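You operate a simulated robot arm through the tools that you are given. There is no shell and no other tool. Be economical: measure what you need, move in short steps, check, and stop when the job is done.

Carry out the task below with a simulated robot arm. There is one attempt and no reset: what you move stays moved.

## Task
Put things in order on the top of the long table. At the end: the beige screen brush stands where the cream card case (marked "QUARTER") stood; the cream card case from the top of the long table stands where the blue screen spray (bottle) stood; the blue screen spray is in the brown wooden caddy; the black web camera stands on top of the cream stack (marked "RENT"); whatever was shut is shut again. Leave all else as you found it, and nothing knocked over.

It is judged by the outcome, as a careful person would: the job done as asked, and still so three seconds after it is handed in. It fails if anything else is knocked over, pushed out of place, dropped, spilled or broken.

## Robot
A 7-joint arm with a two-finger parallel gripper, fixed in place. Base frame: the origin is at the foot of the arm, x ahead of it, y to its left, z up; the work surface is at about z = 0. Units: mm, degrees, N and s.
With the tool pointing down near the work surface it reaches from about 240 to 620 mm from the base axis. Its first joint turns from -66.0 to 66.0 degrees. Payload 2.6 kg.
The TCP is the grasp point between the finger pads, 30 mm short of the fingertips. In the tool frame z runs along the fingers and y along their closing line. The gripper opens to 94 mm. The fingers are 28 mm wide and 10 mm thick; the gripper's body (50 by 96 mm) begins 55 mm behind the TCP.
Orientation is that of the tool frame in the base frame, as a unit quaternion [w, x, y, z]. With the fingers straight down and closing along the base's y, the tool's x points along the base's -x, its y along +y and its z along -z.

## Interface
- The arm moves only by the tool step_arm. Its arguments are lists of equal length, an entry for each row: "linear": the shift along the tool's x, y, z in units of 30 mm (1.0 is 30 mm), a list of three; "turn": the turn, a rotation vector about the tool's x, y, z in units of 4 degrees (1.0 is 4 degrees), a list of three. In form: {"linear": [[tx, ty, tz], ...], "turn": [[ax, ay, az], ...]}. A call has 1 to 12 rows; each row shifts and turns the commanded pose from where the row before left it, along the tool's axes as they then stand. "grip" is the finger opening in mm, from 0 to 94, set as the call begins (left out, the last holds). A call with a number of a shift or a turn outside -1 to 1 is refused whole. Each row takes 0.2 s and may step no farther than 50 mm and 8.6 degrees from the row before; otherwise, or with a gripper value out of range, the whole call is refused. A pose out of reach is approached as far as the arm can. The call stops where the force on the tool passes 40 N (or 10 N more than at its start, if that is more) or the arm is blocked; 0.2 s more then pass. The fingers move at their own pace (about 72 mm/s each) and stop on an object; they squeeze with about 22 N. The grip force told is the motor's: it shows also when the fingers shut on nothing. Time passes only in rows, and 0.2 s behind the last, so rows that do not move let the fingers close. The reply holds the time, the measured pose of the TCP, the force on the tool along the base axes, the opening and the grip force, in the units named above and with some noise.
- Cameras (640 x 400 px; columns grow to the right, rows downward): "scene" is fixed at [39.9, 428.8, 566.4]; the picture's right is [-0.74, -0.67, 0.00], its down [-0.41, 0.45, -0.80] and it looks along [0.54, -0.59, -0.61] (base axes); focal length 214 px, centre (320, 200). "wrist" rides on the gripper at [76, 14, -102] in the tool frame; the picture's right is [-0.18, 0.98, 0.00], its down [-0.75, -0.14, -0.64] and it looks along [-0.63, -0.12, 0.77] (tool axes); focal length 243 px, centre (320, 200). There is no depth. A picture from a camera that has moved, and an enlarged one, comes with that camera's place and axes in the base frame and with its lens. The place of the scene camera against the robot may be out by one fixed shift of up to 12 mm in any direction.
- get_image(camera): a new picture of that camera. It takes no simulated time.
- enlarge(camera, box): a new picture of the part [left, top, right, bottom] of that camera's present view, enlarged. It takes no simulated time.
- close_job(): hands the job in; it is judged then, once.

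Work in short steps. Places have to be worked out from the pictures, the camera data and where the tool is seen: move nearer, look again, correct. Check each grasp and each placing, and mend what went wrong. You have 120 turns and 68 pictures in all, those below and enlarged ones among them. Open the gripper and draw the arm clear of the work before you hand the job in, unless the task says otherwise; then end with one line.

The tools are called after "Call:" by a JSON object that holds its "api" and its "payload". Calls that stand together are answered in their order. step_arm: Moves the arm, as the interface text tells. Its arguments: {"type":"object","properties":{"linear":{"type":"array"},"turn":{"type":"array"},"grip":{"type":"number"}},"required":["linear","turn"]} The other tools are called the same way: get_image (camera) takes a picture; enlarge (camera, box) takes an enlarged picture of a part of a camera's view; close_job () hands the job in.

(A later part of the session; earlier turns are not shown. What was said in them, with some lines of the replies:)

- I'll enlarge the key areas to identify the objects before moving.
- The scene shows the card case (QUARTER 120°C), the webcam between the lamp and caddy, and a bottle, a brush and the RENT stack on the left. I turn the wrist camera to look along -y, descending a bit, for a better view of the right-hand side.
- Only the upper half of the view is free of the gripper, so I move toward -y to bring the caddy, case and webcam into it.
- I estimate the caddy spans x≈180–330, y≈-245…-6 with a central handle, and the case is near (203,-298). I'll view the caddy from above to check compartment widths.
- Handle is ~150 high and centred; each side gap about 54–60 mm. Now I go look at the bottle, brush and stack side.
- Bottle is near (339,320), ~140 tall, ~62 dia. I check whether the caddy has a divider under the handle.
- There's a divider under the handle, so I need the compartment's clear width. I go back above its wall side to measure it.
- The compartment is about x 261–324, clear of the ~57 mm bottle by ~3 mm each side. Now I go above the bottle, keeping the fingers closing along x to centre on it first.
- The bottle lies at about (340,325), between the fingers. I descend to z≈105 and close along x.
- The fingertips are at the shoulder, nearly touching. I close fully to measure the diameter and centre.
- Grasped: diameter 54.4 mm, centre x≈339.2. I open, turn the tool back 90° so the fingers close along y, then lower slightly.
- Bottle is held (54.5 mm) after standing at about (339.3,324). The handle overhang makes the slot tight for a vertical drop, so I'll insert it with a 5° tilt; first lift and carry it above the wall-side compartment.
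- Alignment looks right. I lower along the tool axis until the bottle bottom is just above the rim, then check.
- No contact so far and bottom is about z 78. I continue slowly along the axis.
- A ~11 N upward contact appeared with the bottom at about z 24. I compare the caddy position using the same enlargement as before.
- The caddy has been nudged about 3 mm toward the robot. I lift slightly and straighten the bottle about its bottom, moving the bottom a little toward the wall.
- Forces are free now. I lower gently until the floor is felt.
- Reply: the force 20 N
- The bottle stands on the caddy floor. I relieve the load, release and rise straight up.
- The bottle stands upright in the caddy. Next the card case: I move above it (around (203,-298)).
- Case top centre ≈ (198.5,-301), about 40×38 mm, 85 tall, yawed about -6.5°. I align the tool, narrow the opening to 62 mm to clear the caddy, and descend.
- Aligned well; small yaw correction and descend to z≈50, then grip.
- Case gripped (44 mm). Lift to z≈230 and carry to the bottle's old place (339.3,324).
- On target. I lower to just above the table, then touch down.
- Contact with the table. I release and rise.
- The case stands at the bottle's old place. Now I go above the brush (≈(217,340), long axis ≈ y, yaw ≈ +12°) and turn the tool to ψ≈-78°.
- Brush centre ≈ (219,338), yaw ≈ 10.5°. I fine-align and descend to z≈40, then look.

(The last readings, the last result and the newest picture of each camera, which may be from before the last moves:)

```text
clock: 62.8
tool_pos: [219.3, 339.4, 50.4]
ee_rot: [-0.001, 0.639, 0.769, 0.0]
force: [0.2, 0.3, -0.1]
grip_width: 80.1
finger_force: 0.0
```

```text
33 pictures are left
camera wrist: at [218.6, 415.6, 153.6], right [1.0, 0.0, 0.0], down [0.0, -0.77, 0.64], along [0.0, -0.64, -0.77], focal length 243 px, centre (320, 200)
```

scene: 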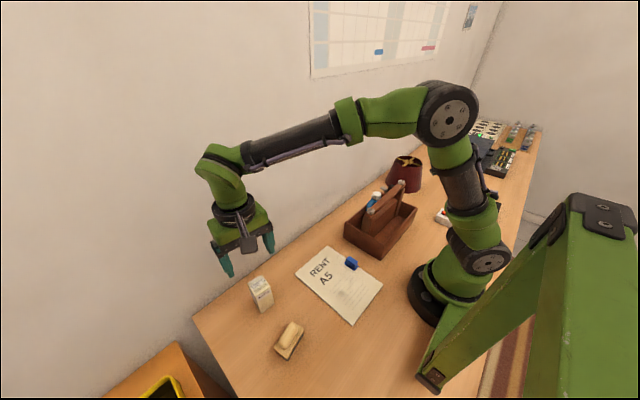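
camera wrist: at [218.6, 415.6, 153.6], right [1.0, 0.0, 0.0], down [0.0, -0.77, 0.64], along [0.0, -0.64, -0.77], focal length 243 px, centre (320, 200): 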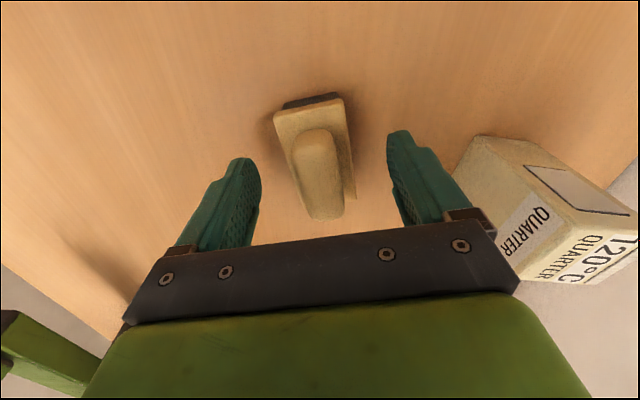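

Well centred. Down another 14 mm and grip.

Call:
{"api": "step_arm", "payload": {"linear": [[0, 0, 0.24], [0, 0, 0.23]], "turn": [[0, 0, 0], [0, 0, 0]]}}

Call:
{"api": "step_arm", "payload": {"linear": [[0, 0, 0], [0, 0, 0], [0, 0, 0], [0, 0, 0]], "turn": [[0, 0, 0], [0, 0, 0], [0, 0, 0], [0, 0, 0]], "grip": 25}}

Call:
{"api": "get_image", "payload": {"camera": "wrist"}}

```text
clock: 63.4
tool_pos: [217.8, 338.9, 36.6]
ee_rot: [-0.001, 0.639, 0.769, -0.001]
force: [-0.2, 0.7, -0.6]
grip_width: 79.9
finger_force: 0.1
```

```text
clock: 64.4
tool_pos: [218.6, 339.6, 36.1]
ee_rot: [0.0, 0.639, 0.769, 0.0]
force: [0.5, -0.1, -0.9]
grip_width: 37.2
finger_force: 22.3
```

```text
32 pictures are left
camera wrist: at [218.7, 415.5, 139.5], right [1.0, 0.0, 0.0], down [0.0, -0.77, 0.64], along [0.0, -0.64, -0.77], focal length 243 px, centre (320, 200)
```

wrist: 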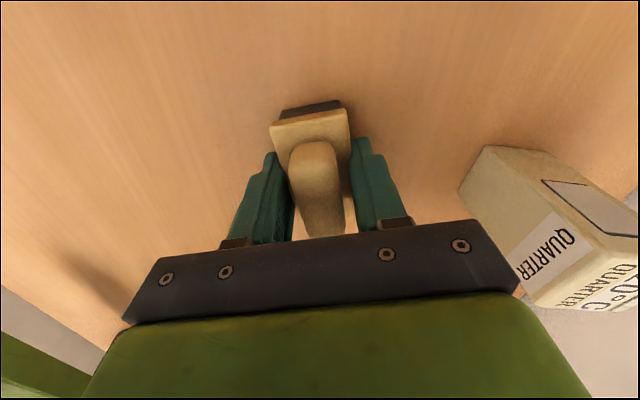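

Brush gripped (37 mm). Lift, rotate the tool back to ψ≈-8°, and carry along an arc around the base to the case's old place (198,-300.5).

Call:
{"api": "step_arm", "payload": {"linear": [[0, 0, -0.97], [0, 0, -0.97], [0, 0, -0.97], [0, 0, -0.97], [0, 0, -0.97], [0, 0, -0.97], [0, 0, -0.97], [0, 0, 0], [0, 0, 0], [0, 0, 0], [0, 0, 0], [0, 0, 0]], "turn": [[0, 0, 0], [0, 0, 0], [0, 0, 0], [0, 0, 0], [0, 0, 0], [0, 0, 0], [0, 0, 0], [0, 0, -1], [0, 0, -1], [0, 0, -1], [0, 0, -1], [0, 0, -1]]}}

Call:
{"api": "step_arm", "payload": {"linear": [[0, 0, 0], [0, 0, 0], [0, 0, 0], [0, 0, 0], [0, 0, 0], [0, 0, 0], [0, 0, 0], [0, 0, 0], [0, 0, 0], [0, 0, 0], [0, 0, 0], [0, 0, 0]], "turn": [[0, 0, -1], [0, 0, -1], [0, 0, -1], [0, 0, -1], [0, 0, -1], [0, 0, -1], [0, 0, -1], [0, 0, -1], [0, 0, -1], [0, 0, -1], [0, 0, -1], [0, 0, -0.9]]}}

Call:
{"api": "step_arm", "payload": {"linear": [[-0.38, -0.9225, 0], [-0.38, -0.9225, 0], [-0.38, -0.9225, 0], [-0.38, -0.9225, 0], [-0.38, -0.9225, 0], [-0.38, -0.9225, 0], [-0.38, -0.9225, 0], [-0.38, -0.9225, 0], [-0.38, -0.9225, 0], [-0.38, -0.9225, 0], [-0.38, -0.9225, 0]], "turn": [[0, 0, 0], [0, 0, 0], [0, 0, 0], [0, 0, 0], [0, 0, 0], [0, 0, 0], [0, 0, 0], [0, 0, 0], [0, 0, 0], [0, 0, 0], [0, 0, 0]]}}

Call:
{"api": "step_arm", "payload": {"linear": [[0.157, -0.921, 0], [0.157, -0.921, 0], [0.157, -0.921, 0], [0.157, -0.921, 0], [0.157, -0.921, 0], [0.157, -0.921, 0], [0.157, -0.921, 0], [0.157, -0.921, 0], [0.157, -0.921, 0], [0.157, -0.921, 0], [0.157, -0.921, 0], [0.157, -0.921, 0]], "turn": [[0, 0, 0], [0, 0, 0], [0, 0, 0], [0, 0, 0], [0, 0, 0], [0, 0, 0], [0, 0, 0], [0, 0, 0], [0, 0, 0], [0, 0, 0], [0, 0, 0], [0, 0, 0]]}}

Call:
{"api": "get_image", "payload": {"camera": "wrist"}}

```text
clock: 67.0
tool_pos: [220.3, 339.1, 239.5]
ee_rot: [0.001, 0.495, 0.869, 0.0]
force: [-0.2, 0.7, -1.0]
grip_width: 37.2
finger_force: 22.0
```

```text
clock: 69.6
tool_pos: [218.2, 339.5, 240.9]
ee_rot: [0.0, 0.102, 0.995, 0.001]
force: [-0.8, -0.5, -0.5]
grip_width: 37.3
finger_force: 22.0
```

```text
clock: 72.0
tool_pos: [280.1, 13.7, 239.2]
ee_rot: [0.0, 0.103, 0.995, 0.0]
force: [0.3, 0.6, -1.1]
grip_width: 37.5
finger_force: 22.4
```

```text
clock: 74.6
tool_pos: [157.6, -297.7, 239.1]
ee_rot: [0.0, 0.103, 0.995, 0.0]
force: [-0.1, -0.7, -0.5]
grip_width: 37.1
finger_force: 21.8
```

```text
31 pictures are left
camera wrist: at [84.6, -268.6, 342.2], right [0.38, 0.92, 0.0], down [0.71, -0.29, 0.64], along [0.59, -0.24, -0.77], focal length 243 px, centre (320, 200)
```

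wrist: 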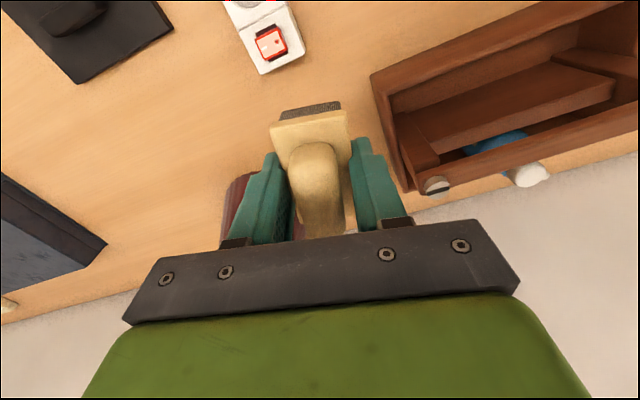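

Yaw is -11.8° so x fell short by 40 mm; I correct to (198,-300.5), trim the yaw, and lower to z≈62.

Call:
{"api": "step_arm", "payload": {"linear": [[-0.668, 0.092, 0], [-0.668, 0.092, 0], [0, 0, 0], [0, 0, 1], [0, 0, 1], [0, 0, 1]], "turn": [[0, 0, 0], [0, 0, 0], [0, 0, -0.95], [0, 0, 0], [0, 0, 0], [0, 0, 0]]}}

Call:
{"api": "get_image", "payload": {"camera": "wrist"}}

```text
clock: 76.0
tool_pos: [196.7, -300.8, 149.0]
ee_rot: [0.0, 0.069, 0.998, 0.001]
force: [0.2, -0.6, 0.1]
grip_width: 37.3
finger_force: 22.1
```

```text
30 pictures are left
camera wrist: at [123.2, -276.7, 252.1], right [0.32, 0.95, 0.0], down [0.73, -0.24, 0.64], along [0.61, -0.21, -0.77], focal length 243 px, centre (320, 200)
```

wrist: 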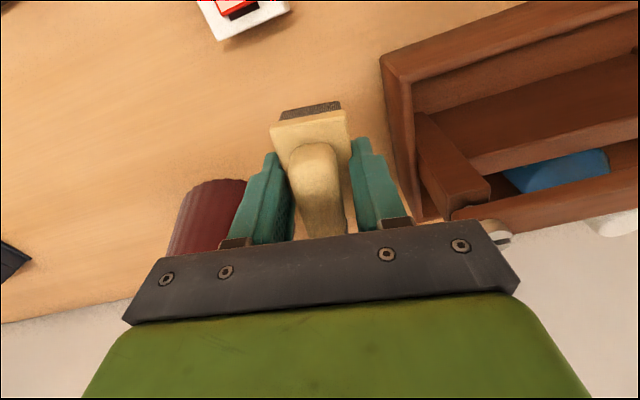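

Good. Lower to z≈39, then touch down.

Call:
{"api": "step_arm", "payload": {"linear": [[0, 0, 0.9], [0, 0, 0.9], [0, 0, 0.9], [0, 0, 0.6], [0, 0, 0.33]], "turn": [[0, 0, 0], [0, 0, 0], [0, 0, 0], [0, 0, 0], [0, 0, 0]]}}

Call:
{"api": "step_arm", "payload": {"linear": [[0, 0, 0.04], [0, 0, 0.04]], "turn": [[0, 0, 0], [0, 0, 0]]}}

```text
clock: 77.2
tool_pos: [197.8, -301.8, 41.0]
ee_rot: [0.0, 0.07, 0.998, 0.001]
force: [0.5, 0.7, -1.2]
grip_width: 37.2
finger_force: 21.4
```

```text
clock: 77.8
tool_pos: [196.5, -301.1, 38.8]
ee_rot: [0.0, 0.069, 0.998, -0.001]
force: [1.0, -0.5, -0.1]
grip_width: 37.2
finger_force: 21.6
```

Call:
{"api": "step_arm", "payload": {"linear": [[0, 0, 0.04], [0, 0, 0.03]], "turn": [[0, 0, 0], [0, 0, 0]]}}

```text
clock: 78.4
tool_pos: [196.9, -300.8, 35.7]
ee_rot: [0.0, 0.069, 0.998, 0.001]
force: [1.3, -0.1, 1.8]
grip_width: 37.3
finger_force: 21.9
```

Call:
{"api": "step_arm", "payload": {"linear": [[0, 0, 0.02], [0, 0, 0]], "turn": [[0, 0, 0], [0, 0, 0]]}}

Call:
{"api": "step_arm", "payload": {"linear": [[0, 0, 0], [0, 0, 0]], "turn": [[0, 0, 0], [0, 0, 0]], "grip": 62}}

Call:
{"api": "step_arm", "payload": {"linear": [[0, 0, -0.3], [0, 0, -0.8], [0, 0, -1], [0, 0, -1], [0, 0, -1], [0, 0, -1], [0, 0, -1]], "turn": [[0, 0, 0], [0, 0, 0], [0, 0, 0], [0, 0, 0], [0, 0, 0], [0, 0, 0], [0, 0, 0]]}}

Call:
{"api": "get_image", "payload": {"camera": "wrist"}}

```text
clock: 79.0
tool_pos: [196.9, -300.8, 36.1]
ee_rot: [0.001, 0.069, 0.998, 0.0]
force: [0.7, 0.5, 8.6]
grip_width: 37.1
finger_force: 21.9
```

```text
clock: 79.6
tool_pos: [196.7, -300.4, 36.1]
ee_rot: [0.001, 0.069, 0.998, 0.001]
force: [-0.2, 0.1, -0.3]
grip_width: 61.9
finger_force: 0.1
```

```text
clock: 81.2
tool_pos: [197.7, -300.6, 218.8]
ee_rot: [0.0, 0.07, 0.998, 0.0]
force: [-0.5, -0.3, 0.2]
grip_width: 61.8
finger_force: 0.1
```

```text
29 pictures are left
camera wrist: at [123.2, -277.2, 322.6], right [0.32, 0.95, 0.0], down [0.73, -0.25, 0.64], along [0.61, -0.2, -0.77], focal length 243 px, centre (320, 200)
```

wrist: 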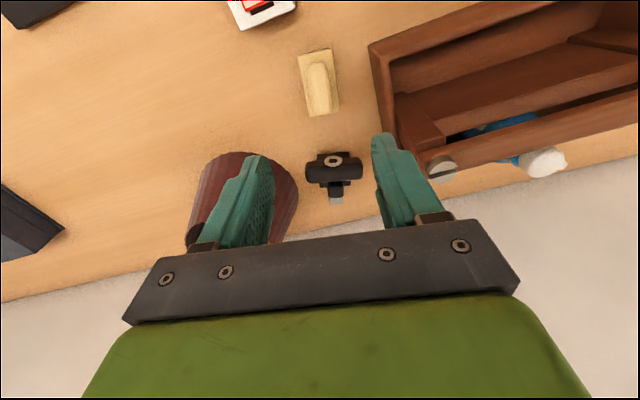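

Brush is in place. Now I look closely at the webcam.

Call:
{"api": "enlarge", "payload": {"camera": "wrist", "box": [256, 130, 416, 230]}}

Call:
{"api": "enlarge", "payload": {"camera": "scene", "box": [370, 140, 450, 220]}}

```text
4.00 times, centred on (336, 180) of wrist
camera zoom: at [123.2, -277.2, 322.6], right [0.32, 0.95, 0.0], down [0.73, -0.25, 0.64], along [0.61, -0.2, -0.77], focal length 970 px, centre (256, 280)
```

zoom: 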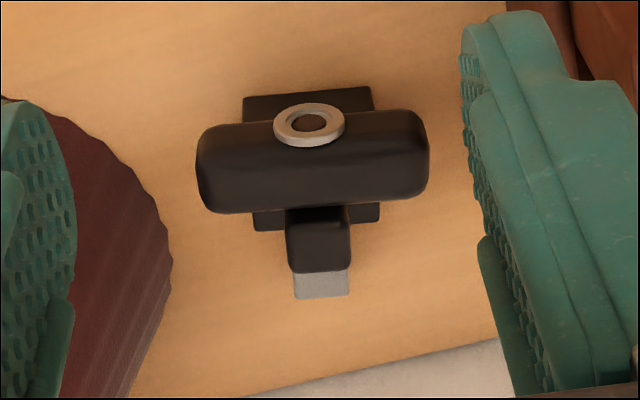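

```text
5.00 times, centred on (410, 180) of scene
camera zoom: at [39.9, 428.8, 566.4], right [-0.74, -0.67, 0.0], down [-0.41, 0.45, -0.8], along [0.54, -0.59, -0.61], focal length 1072 px, centre (-130, 300)
```

zoom: 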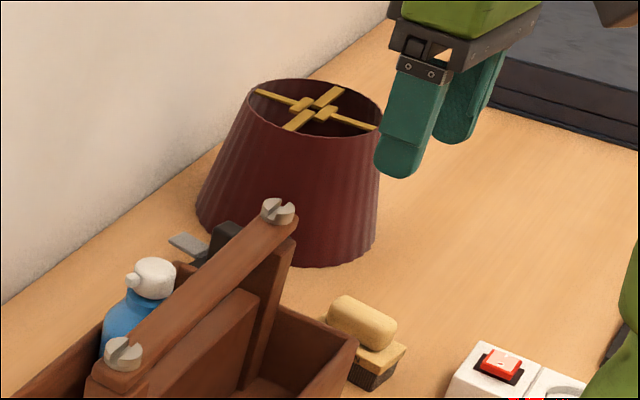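

I need the webcam's height and shape, so I move to look at it from the +y side (ψ=-90).

Call:
{"api": "step_arm", "payload": {"linear": [[0, 0, -0.7], [0, 0, -0.7], [-0.56, 0.887, 0], [-0.56, 0.887, 0], [-0.56, 0.887, 0], [-0.56, 0.887, 0], [-0.56, 0.887, 0], [0, 0, 0], [0, 0, 0], [0, 0, 0], [0, 0, 0], [0, 0, 0]], "turn": [[0, 0, 0], [0, 0, 0], [0, 0, 0], [0, 0, 0], [0, 0, 0], [0, 0, 0], [0, 0, 0], [0, 0, 1], [0, 0, 1], [0, 0, 1], [0, 0, 1], [0, 0, 1]]}}

Call:
{"api": "step_arm", "payload": {"linear": [[0, 0, 0], [0, 0, 0], [0, 0, 0], [0, 0, 0], [0, 0, 0], [0, 0, 0], [0, 0, 0], [0, 0, 0], [0, 0, 0], [0, 0, 0], [0, 0, 0], [0, 0, 0]], "turn": [[0, 0, 1], [0, 0, 1], [0, 0, 1], [0, 0, 1], [0, 0, 1], [0, 0, 1], [0, 0, 1], [0, 0, 1], [0, 0, 1], [0, 0, 1], [0, 0, 1], [0, 0, 1]]}}

Call:
{"api": "enlarge", "payload": {"camera": "wrist", "box": [220, 80, 420, 230]}}

```text
clock: 83.8
tool_pos: [298.2, -180.4, 260.9]
ee_rot: [0.0, 0.242, 0.97, 0.0]
force: [-0.1, 0.0, 0.4]
grip_width: 61.7
finger_force: 0.0
```

```text
clock: 86.4
tool_pos: [297.6, -180.5, 261.8]
ee_rot: [0.0, 0.617, 0.787, -0.001]
force: [0.8, 0.0, 0.1]
grip_width: 61.9
finger_force: 0.1
```

```text
2.67 times, centred on (320, 155) of wrist
camera zoom: at [293.6, -104.0, 364.2], right [1.0, 0.06, 0.0], down [0.04, -0.77, 0.64], along [0.04, -0.64, -0.77], focal length 647 px, centre (320, 320)
```

zoom: 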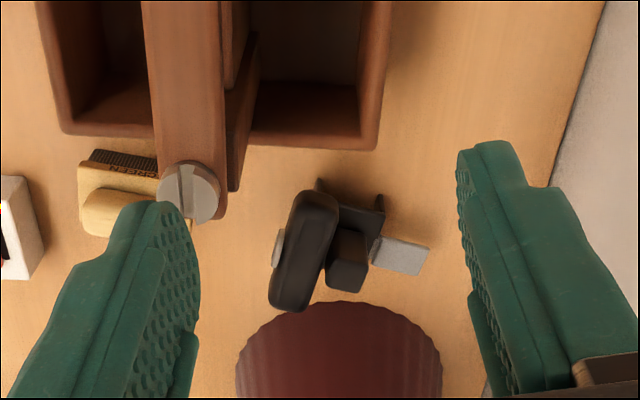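

Call:
{"api": "enlarge", "payload": {"camera": "wrist", "box": [290, 130, 370, 200]}}

```text
5.71 times, centred on (330, 165) of wrist
camera zoom: at [293.6, -104.0, 364.2], right [1.0, 0.06, 0.0], down [0.04, -0.77, 0.64], along [0.04, -0.64, -0.77], focal length 1386 px, centre (263, 400)
```

zoom: 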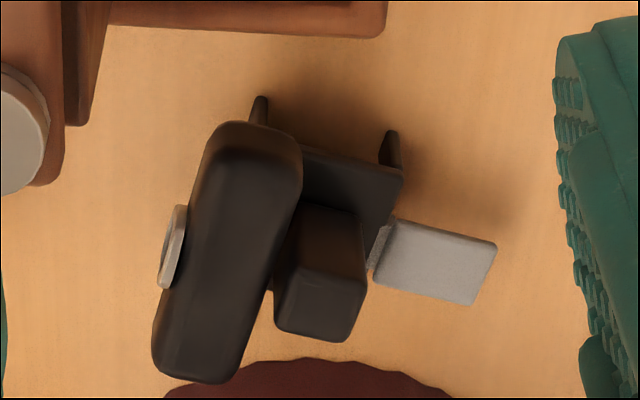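

Structure is clear: a clip foot (inverted U), a block (~20 mm wide, z≈30–60, centre ≈(323,-322)), bar in front, tab behind, yaw ≈ -10.5°. I'll grip the block across y; rotate and move above it.

Call:
{"api": "step_arm", "payload": {"linear": [[0, 0, 0], [0, 0, 0], [0, 0, 0], [0, 0, 0], [0, 0, 0], [0, 0, 0], [0, 0, 0], [0, 0, 0], [0, 0, 0], [0, 0, 0], [0, 0, 0], [0, 0, 0]], "turn": [[0, 0, -1], [0, 0, -1], [0, 0, -1], [0, 0, -1], [0, 0, -1], [0, 0, -1], [0, 0, -1], [0, 0, -1], [0, 0, -1], [0, 0, -1], [0, 0, -1], [0, 0, -1]], "grip": 50}}

Call:
{"api": "step_arm", "payload": {"linear": [[0, 0, 0], [0, 0, 0], [0, 0, 0], [0, 0, 0], [0, 0, 0], [-0.365, -0.892, 0], [-0.365, -0.892, 0], [-0.365, -0.892, 0], [-0.365, -0.892, 0], [-0.365, -0.892, 0]], "turn": [[0, 0, -1], [0, 0, -1], [0, 0, -1], [0, 0, -1], [0, 0, -0.4], [0, 0, 0], [0, 0, 0], [0, 0, 0], [0, 0, 0], [0, 0, 0]]}}

Call:
{"api": "step_arm", "payload": {"linear": [[0, 0, 1], [0, 0, 1], [0, 0, 1], [0, 0, 0.6]], "turn": [[0, 0, 0], [0, 0, 0], [0, 0, 0], [0, 0, 0]]}}

Call:
{"api": "get_image", "payload": {"camera": "wrist"}}

```text
clock: 89.0
tool_pos: [297.3, -180.2, 261.2]
ee_rot: [-0.001, 0.241, 0.971, 0.0]
force: [0.0, 0.5, -0.4]
grip_width: 50.1
finger_force: 0.1
```

```text
clock: 91.2
tool_pos: [326.9, -321.3, 261.4]
ee_rot: [0.0, 0.09, 0.996, 0.001]
force: [1.2, -0.5, -0.7]
grip_width: 50.0
finger_force: 0.0
```

```text
clock: 92.2
tool_pos: [327.8, -321.5, 152.1]
ee_rot: [0.001, 0.091, 0.996, 0.0]
force: [0.1, -0.1, -1.2]
grip_width: 50.1
finger_force: 0.0
```

```text
24 pictures are left
camera wrist: at [255.2, -294.5, 255.6], right [0.36, 0.93, 0.0], down [0.72, -0.27, 0.64], along [0.6, -0.23, -0.77], focal length 243 px, centre (320, 200)
```

wrist: 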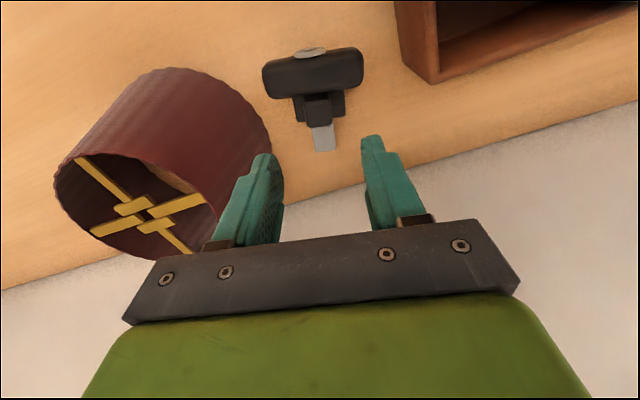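

Call:
{"api": "enlarge", "payload": {"camera": "wrist", "box": [250, 30, 390, 170]}}

```text
2.86 times, centred on (320, 100) of wrist
camera zoom: at [255.2, -294.5, 255.6], right [0.36, 0.93, 0.0], down [0.72, -0.27, 0.64], along [0.6, -0.23, -0.77], focal length 693 px, centre (320, 486)
```

zoom: 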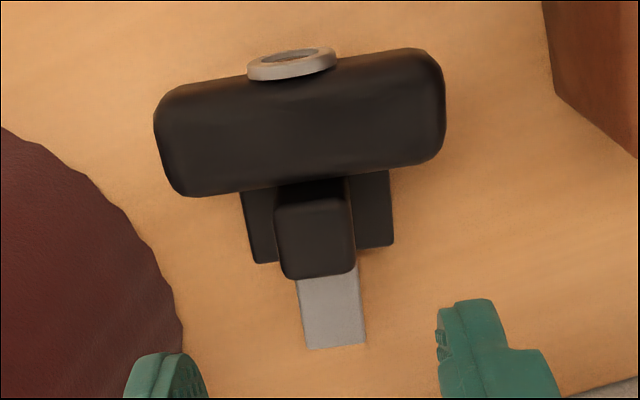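

Block centre ≈ (321.5,-321.5), yaw ≈ -12.5°. I trim yaw by 2° and descend to z≈66 in steps.

Call:
{"api": "step_arm", "payload": {"linear": [[0, -0.04, 0.5], [0, 0, 0.7], [0, 0, 0.7], [0, 0, 0.4]], "turn": [[0, 0, 0.5], [0, 0, 0], [0, 0, 0], [0, 0, 0]]}}

Call:
{"api": "get_image", "payload": {"camera": "wrist"}}

```text
clock: 93.2
tool_pos: [328.3, -323.6, 84.4]
ee_rot: [0.0, 0.108, 0.994, 0.0]
force: [-0.2, -0.8, -0.4]
grip_width: 50.1
finger_force: 0.0
```

```text
22 pictures are left
camera wrist: at [255.9, -294.1, 186.9], right [0.39, 0.92, 0.0], down [0.71, -0.3, 0.64], along [0.59, -0.25, -0.77], focal length 243 px, centre (320, 200)
```

wrist: 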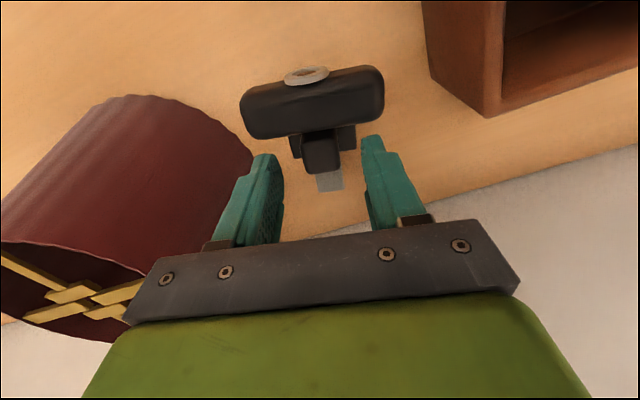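

Geometry matches. Descend to z≈66 and close gently.

Call:
{"api": "step_arm", "payload": {"linear": [[0, 0, 0.2], [0, 0, 0.2], [0, 0, 0.2]], "turn": [[0, 0, 0], [0, 0, 0], [0, 0, 0]]}}

Call:
{"api": "step_arm", "payload": {"linear": [[0, 0, 0], [0, 0, 0], [0, 0, 0], [0, 0, 0]], "turn": [[0, 0, 0], [0, 0, 0], [0, 0, 0], [0, 0, 0]], "grip": 10}}

Call:
{"api": "get_image", "payload": {"camera": "wrist"}}

```text
clock: 94.0
tool_pos: [328.0, -323.6, 65.7]
ee_rot: [0.0, 0.108, 0.994, -0.001]
force: [0.1, -0.8, 0.0]
grip_width: 50.0
finger_force: 0.0
```

```text
clock: 95.0
tool_pos: [327.6, -323.7, 65.0]
ee_rot: [0.001, 0.108, 0.994, 0.0]
force: [0.5, 0.4, -0.2]
grip_width: 25.8
finger_force: 21.9
```

```text
21 pictures are left
camera wrist: at [256.1, -294.1, 168.6], right [0.39, 0.92, 0.0], down [0.71, -0.3, 0.64], along [0.59, -0.25, -0.77], focal length 243 px, centre (320, 200)
```

wrist: 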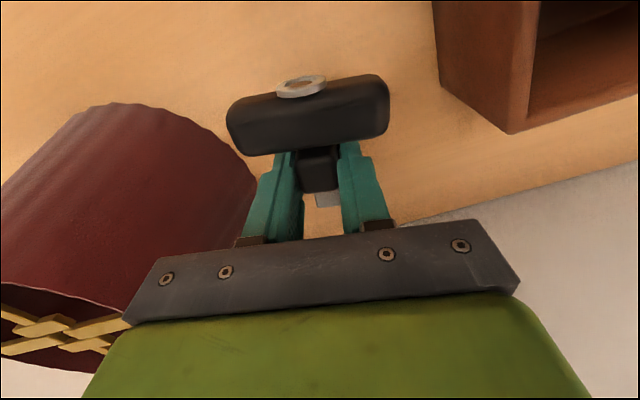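

Gripped at 25.8 mm. Lift a little and check it comes up level.

Call:
{"api": "step_arm", "payload": {"linear": [[0, 0, -0.4], [0, 0, -0.6], [0, 0, -1], [0, 0, -1]], "turn": [[0, 0, 0], [0, 0, 0], [0, 0, 0], [0, 0, 0]]}}

Call:
{"api": "get_image", "payload": {"camera": "wrist"}}

```text
clock: 96.0
tool_pos: [327.7, -323.0, 156.8]
ee_rot: [0.0, 0.108, 0.994, 0.0]
force: [-0.5, -1.3, -0.5]
grip_width: 25.5
finger_force: 21.6
```

```text
20 pictures are left
camera wrist: at [256.3, -293.6, 258.9], right [0.39, 0.92, 0.0], down [0.71, -0.3, 0.64], along [0.59, -0.25, -0.77], focal length 243 px, centre (320, 200)
```

wrist: 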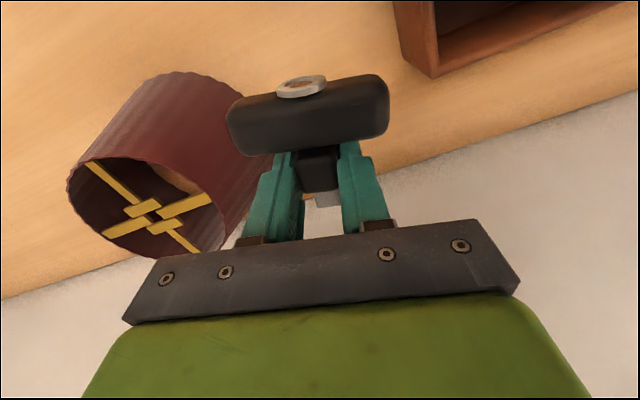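

Held level. Raise to z≈260 and carry over the stack centre (≈(245,150)).

Call:
{"api": "step_arm", "payload": {"linear": [[0, 0, -1], [0, 0, -1], [0, 0, -1], [0, 0, -0.45], [0.381, 0.926, 0], [0.381, 0.926, 0], [0.381, 0.926, 0], [0.381, 0.926, 0], [0.381, 0.926, 0], [0.381, 0.926, 0], [0.381, 0.926, 0], [0.381, 0.926, 0]], "turn": [[0, 0, 0], [0, 0, 0], [0, 0, 0], [0, 0, 0], [0, 0, 0], [0, 0, 0], [0, 0, 0], [0, 0, 0], [0, 0, 0], [0, 0, 0], [0, 0, 0], [0, 0, 0]]}}

Call:
{"api": "step_arm", "payload": {"linear": [[0.381, 0.926, 0], [0.381, 0.926, 0], [0.381, 0.926, 0], [0.381, 0.926, 0], [0.381, 0.926, 0], [0.381, 0.926, 0], [0.381, 0.926, 0], [0.381, 0.926, 0], [0, 0, 1], [0, 0, 1], [0, 0, 1]], "turn": [[0, 0, 0], [0, 0, 0], [0, 0, 0], [0, 0, 0], [0, 0, 0], [0, 0, 0], [0, 0, 0], [0, 0, 0], [0, 0, 0], [0, 0, 0], [0, 0, 0]]}}

Call:
{"api": "get_image", "payload": {"camera": "wrist"}}

Call:
{"api": "enlarge", "payload": {"camera": "scene", "box": [240, 200, 420, 340]}}

```text
clock: 98.6
tool_pos: [287.2, -84.9, 258.8]
ee_rot: [0.0, 0.107, 0.994, 0.0]
force: [0.5, 0.7, -1.1]
grip_width: 25.5
finger_force: 21.8
```

```text
clock: 101.0
tool_pos: [245.0, 149.8, 168.5]
ee_rot: [0.001, 0.109, 0.994, 0.0]
force: [-0.5, 0.3, -1.8]
grip_width: 25.5
finger_force: 21.8
```

```text
19 pictures are left
camera wrist: at [173.7, 179.4, 271.8], right [0.39, 0.92, 0.0], down [0.71, -0.3, 0.64], along [0.59, -0.25, -0.77], focal length 243 px, centre (320, 200)
```

wrist: 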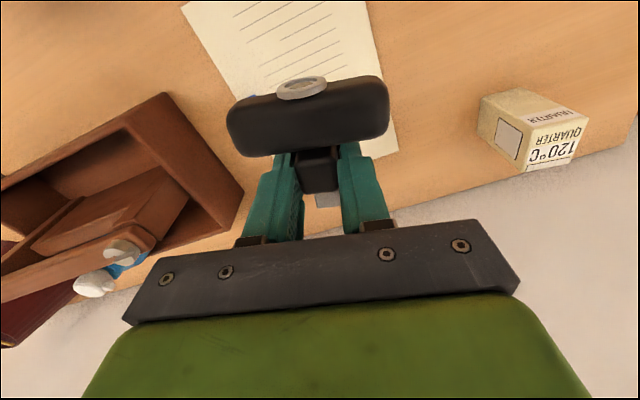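

```text
2.86 times, centred on (330, 270) of scene
camera zoom: at [39.9, 428.8, 566.4], right [-0.74, -0.67, 0.0], down [-0.41, 0.45, -0.8], along [0.54, -0.59, -0.61], focal length 613 px, centre (291, 0)
```

zoom: 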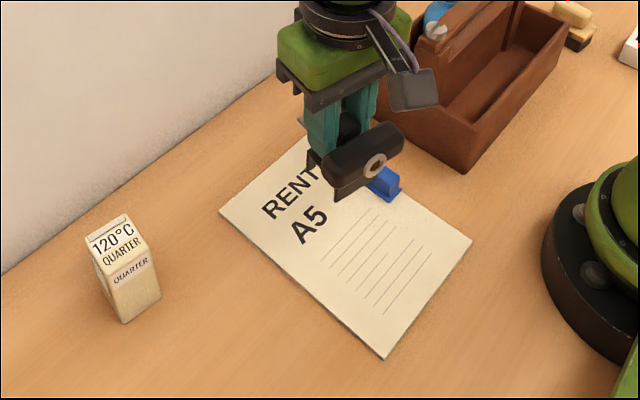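

Over the stack, away from the blue clip. Lower to z≈80, then creep until contact.

Call:
{"api": "step_arm", "payload": {"linear": [[0, 0, 0.9], [0, 0, 0.9], [0, 0, 0.7], [0, 0, 0.4]], "turn": [[0, 0, 0], [0, 0, 0], [0, 0, 0], [0, 0, 0]]}}

Call:
{"api": "step_arm", "payload": {"linear": [[0, 0, 0.07], [0, 0, 0.07]], "turn": [[0, 0, 0], [0, 0, 0]]}}

Call:
{"api": "enlarge", "payload": {"camera": "scene", "box": [240, 200, 420, 340]}}

```text
clock: 102.0
tool_pos: [244.8, 150.7, 83.2]
ee_rot: [0.0, 0.109, 0.994, 0.0]
force: [-0.7, 0.1, 0.0]
grip_width: 25.6
finger_force: 21.7
```

```text
clock: 102.6
tool_pos: [245.2, 151.3, 78.3]
ee_rot: [0.0, 0.107, 0.994, 0.0]
force: [-0.1, 0.2, -1.0]
grip_width: 25.4
finger_force: 21.9
```

```text
2.86 times, centred on (330, 270) of scene
camera zoom: at [39.9, 428.8, 566.4], right [-0.74, -0.67, 0.0], down [-0.41, 0.45, -0.8], along [0.54, -0.59, -0.61], focal length 613 px, centre (291, 0)
```

zoom: 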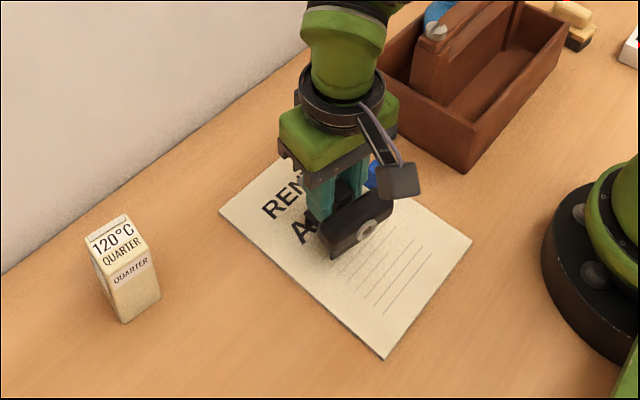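

Call:
{"api": "step_arm", "payload": {"linear": [[0, 0, 0.05], [0, 0, 0.05]], "turn": [[0, 0, 0], [0, 0, 0]]}}

Call:
{"api": "step_arm", "payload": {"linear": [[0, 0, 0.04], [0, 0, 0.04]], "turn": [[0, 0, 0], [0, 0, 0]]}}

```text
clock: 103.2
tool_pos: [244.7, 150.4, 76.8]
ee_rot: [0.0, 0.108, 0.994, 0.0]
force: [0.5, 0.3, -1.7]
grip_width: 25.6
finger_force: 22.3
```

```text
clock: 103.8
tool_pos: [244.4, 151.0, 73.1]
ee_rot: [0.0, 0.108, 0.994, 0.0]
force: [-0.2, 0.4, -0.6]
grip_width: 25.6
finger_force: 21.9
```

Call:
{"api": "step_arm", "payload": {"linear": [[0, 0, 0.04], [0, 0, 0.04]], "turn": [[0, 0, 0], [0, 0, 0]]}}

```text
clock: 104.4
tool_pos: [245.0, 151.7, 71.0]
ee_rot: [0.001, 0.109, 0.994, 0.001]
force: [-5.1, 3.1, 17.8]
grip_width: 25.8
finger_force: 22.3
```

Contact felt. Ease up 1.2 mm, then release and rise.

Call:
{"api": "step_arm", "payload": {"linear": [[0, 0, -0.04], [0, 0, 0]], "turn": [[0, 0, 0], [0, 0, 0]]}}

Call:
{"api": "step_arm", "payload": {"linear": [[0, 0, 0], [0, 0, 0]], "turn": [[0, 0, 0], [0, 0, 0]], "grip": 50}}

Call:
{"api": "step_arm", "payload": {"linear": [[0, 0, -0.2], [0, 0, -0.5], [0, 0, -1], [0, 0, -1], [0, 0, -1], [0, 0, -1], [0, 0, -1], [0, 0, -1], [0, 0, -1]], "turn": [[0, 0, 0], [0, 0, 0], [0, 0, 0], [0, 0, 0], [0, 0, 0], [0, 0, 0], [0, 0, 0], [0, 0, 0], [0, 0, 0]]}}

Call:
{"api": "get_image", "payload": {"camera": "scene"}}

Call:
{"api": "get_image", "payload": {"camera": "wrist"}}

```text
clock: 105.0
tool_pos: [245.1, 149.0, 69.6]
ee_rot: [-0.001, 0.107, 0.994, 0.0]
force: [-0.4, 0.7, -1.0]
grip_width: 25.8
finger_force: 22.0
```

```text
clock: 105.6
tool_pos: [245.0, 150.9, 71.2]
ee_rot: [0.001, 0.108, 0.994, -0.001]
force: [0.7, -0.2, 0.5]
grip_width: 49.9
finger_force: 0.1
```

```text
clock: 107.6
tool_pos: [247.0, 150.2, 301.9]
ee_rot: [0.0, 0.108, 0.994, 0.0]
force: [0.2, -0.4, 0.2]
grip_width: 49.9
finger_force: 0.1
```

```text
16 pictures are left
```

scene: 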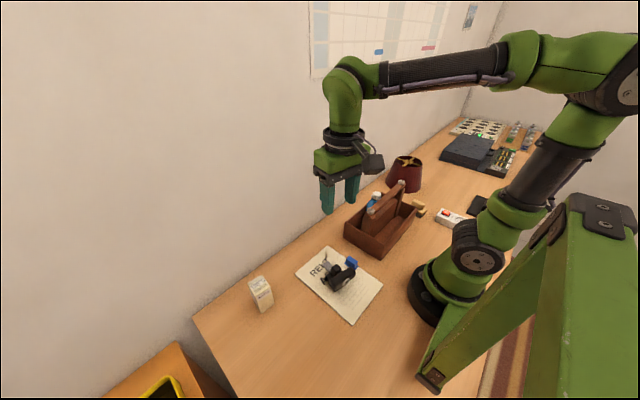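

```text
15 pictures are left
camera wrist: at [174.5, 179.4, 406.1], right [0.39, 0.92, 0.0], down [0.71, -0.3, 0.64], along [0.59, -0.25, -0.77], focal length 243 px, centre (320, 200)
```

wrist: 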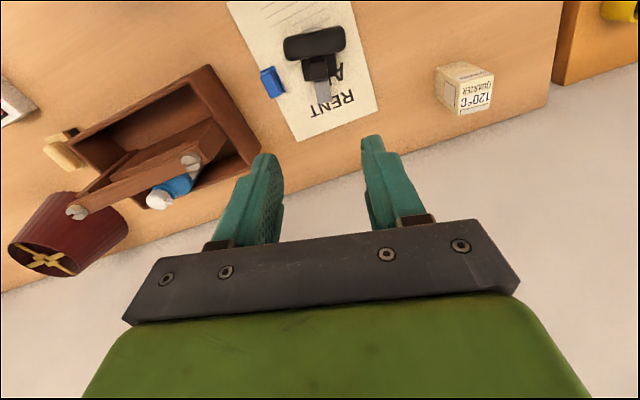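

The lens isn't visible from above; I check whether the webcam still stands properly.

Call:
{"api": "enlarge", "payload": {"camera": "scene", "box": [305, 240, 385, 310]}}

Call:
{"api": "enlarge", "payload": {"camera": "wrist", "box": [250, 0, 390, 140]}}

```text
5.71 times, centred on (345, 275) of scene
camera zoom: at [39.9, 428.8, 566.4], right [-0.74, -0.67, 0.0], down [-0.41, 0.45, -0.8], along [0.54, -0.59, -0.61], focal length 1226 px, centre (177, -229)
```

zoom: 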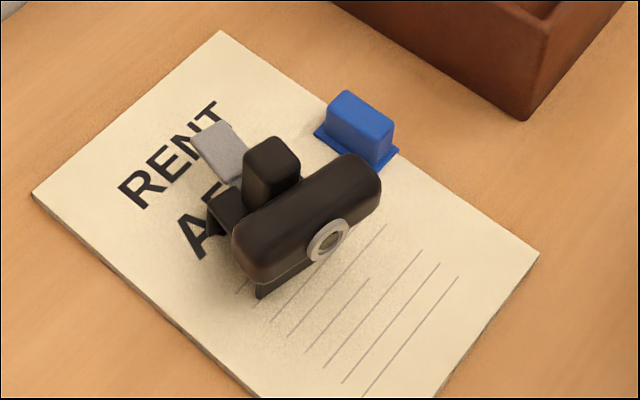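

```text
2.86 times, centred on (320, 70) of wrist
camera zoom: at [174.5, 179.4, 406.1], right [0.39, 0.92, 0.0], down [0.71, -0.3, 0.64], along [0.59, -0.25, -0.77], focal length 693 px, centre (320, 571)
```

zoom: 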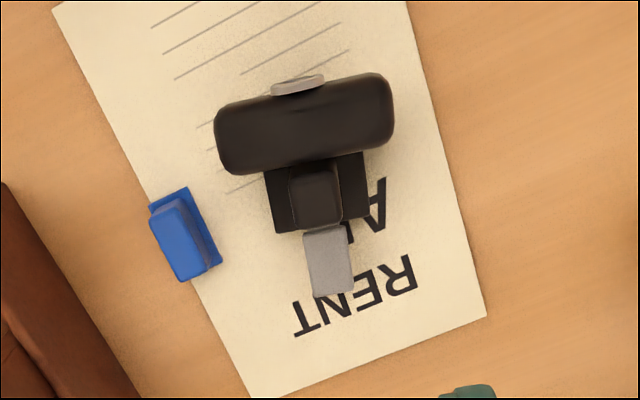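

The webcam stands level on the stack, clear of the blue clip. I draw the arm up and away with the gripper open, then check the whole scene.

Call:
{"api": "step_arm", "payload": {"linear": [[0, 0, -1], [0, 0, -1], [0, 0, -1], [0, 0, -1], [0, 0, -1], [0, -1, 0], [0, -1, 0], [0, -1, 0], [0, -1, 0], [0, -1, 0], [0, -1, 0], [0, 0, 0]], "turn": [[0, 0, 0], [0, 0, 0], [0, 0, 0], [0, 0, 0], [0, 0, 0], [0, 0, 0], [0, 0, 0], [0, 0, 0], [0, 0, 0], [0, 0, 0], [0, 0, 0], [0, 0, 0]], "grip": 94}}

Call:
{"api": "enlarge", "payload": {"camera": "scene", "box": [200, 110, 520, 390]}}

Call:
{"api": "enlarge", "payload": {"camera": "scene", "box": [335, 160, 431, 264]}}

Call:
{"api": "get_image", "payload": {"camera": "wrist"}}

```text
clock: 110.2
tool_pos: [205.7, -25.5, 453.0]
ee_rot: [0.0, 0.107, 0.994, 0.0]
force: [0.1, -0.6, -0.5]
grip_width: 94.1
finger_force: 0.1
```

```text
1.43 times, centred on (360, 250) of scene
camera zoom: at [39.9, 428.8, 566.4], right [-0.74, -0.67, 0.0], down [-0.41, 0.45, -0.8], along [0.54, -0.59, -0.61], focal length 306 px, centre (263, 129)
```

zoom: 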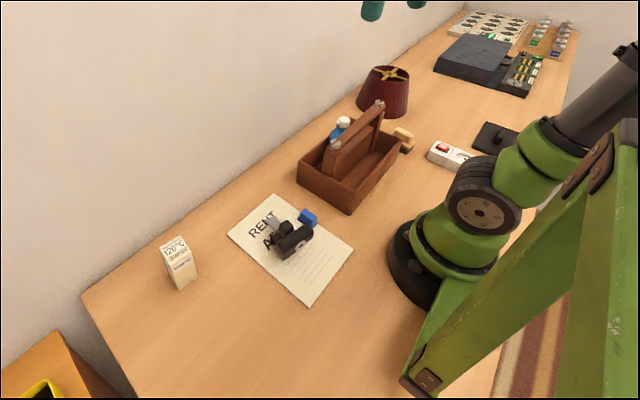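

```text
3.85 times, centred on (383, 212) of scene
camera zoom: at [39.9, 428.8, 566.4], right [-0.74, -0.67, 0.0], down [-0.41, 0.45, -0.8], along [0.54, -0.59, -0.61], focal length 825 px, centre (78, 154)
```

zoom: 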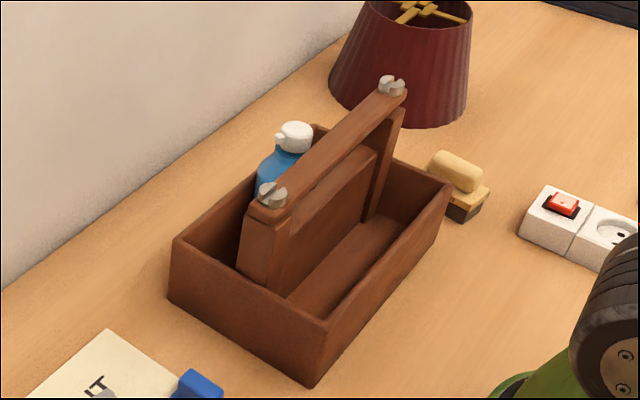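

```text
10 pictures are left
camera wrist: at [133.8, 2.8, 555.9], right [0.39, 0.92, 0.0], down [0.71, -0.3, 0.64], along [0.59, -0.25, -0.77], focal length 243 px, centre (320, 200)
```

wrist: 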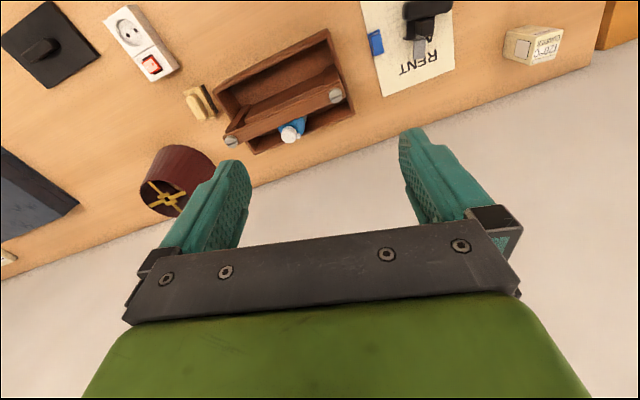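

Everything is in its place and upright, and the arm is clear with the gripper open. Handing in.

Call:
{"api": "close_job", "payload": {}}

```text
The job is handed in.
```

The job is handed in. The brush stands where the card case was, the case stands where the spray was, the spray is upright in the caddy, and the webcam stands on the RENT stack. Nothing shut was opened, and the caddy was nudged about 3 mm toward the robot while I put the spray in and was left there.
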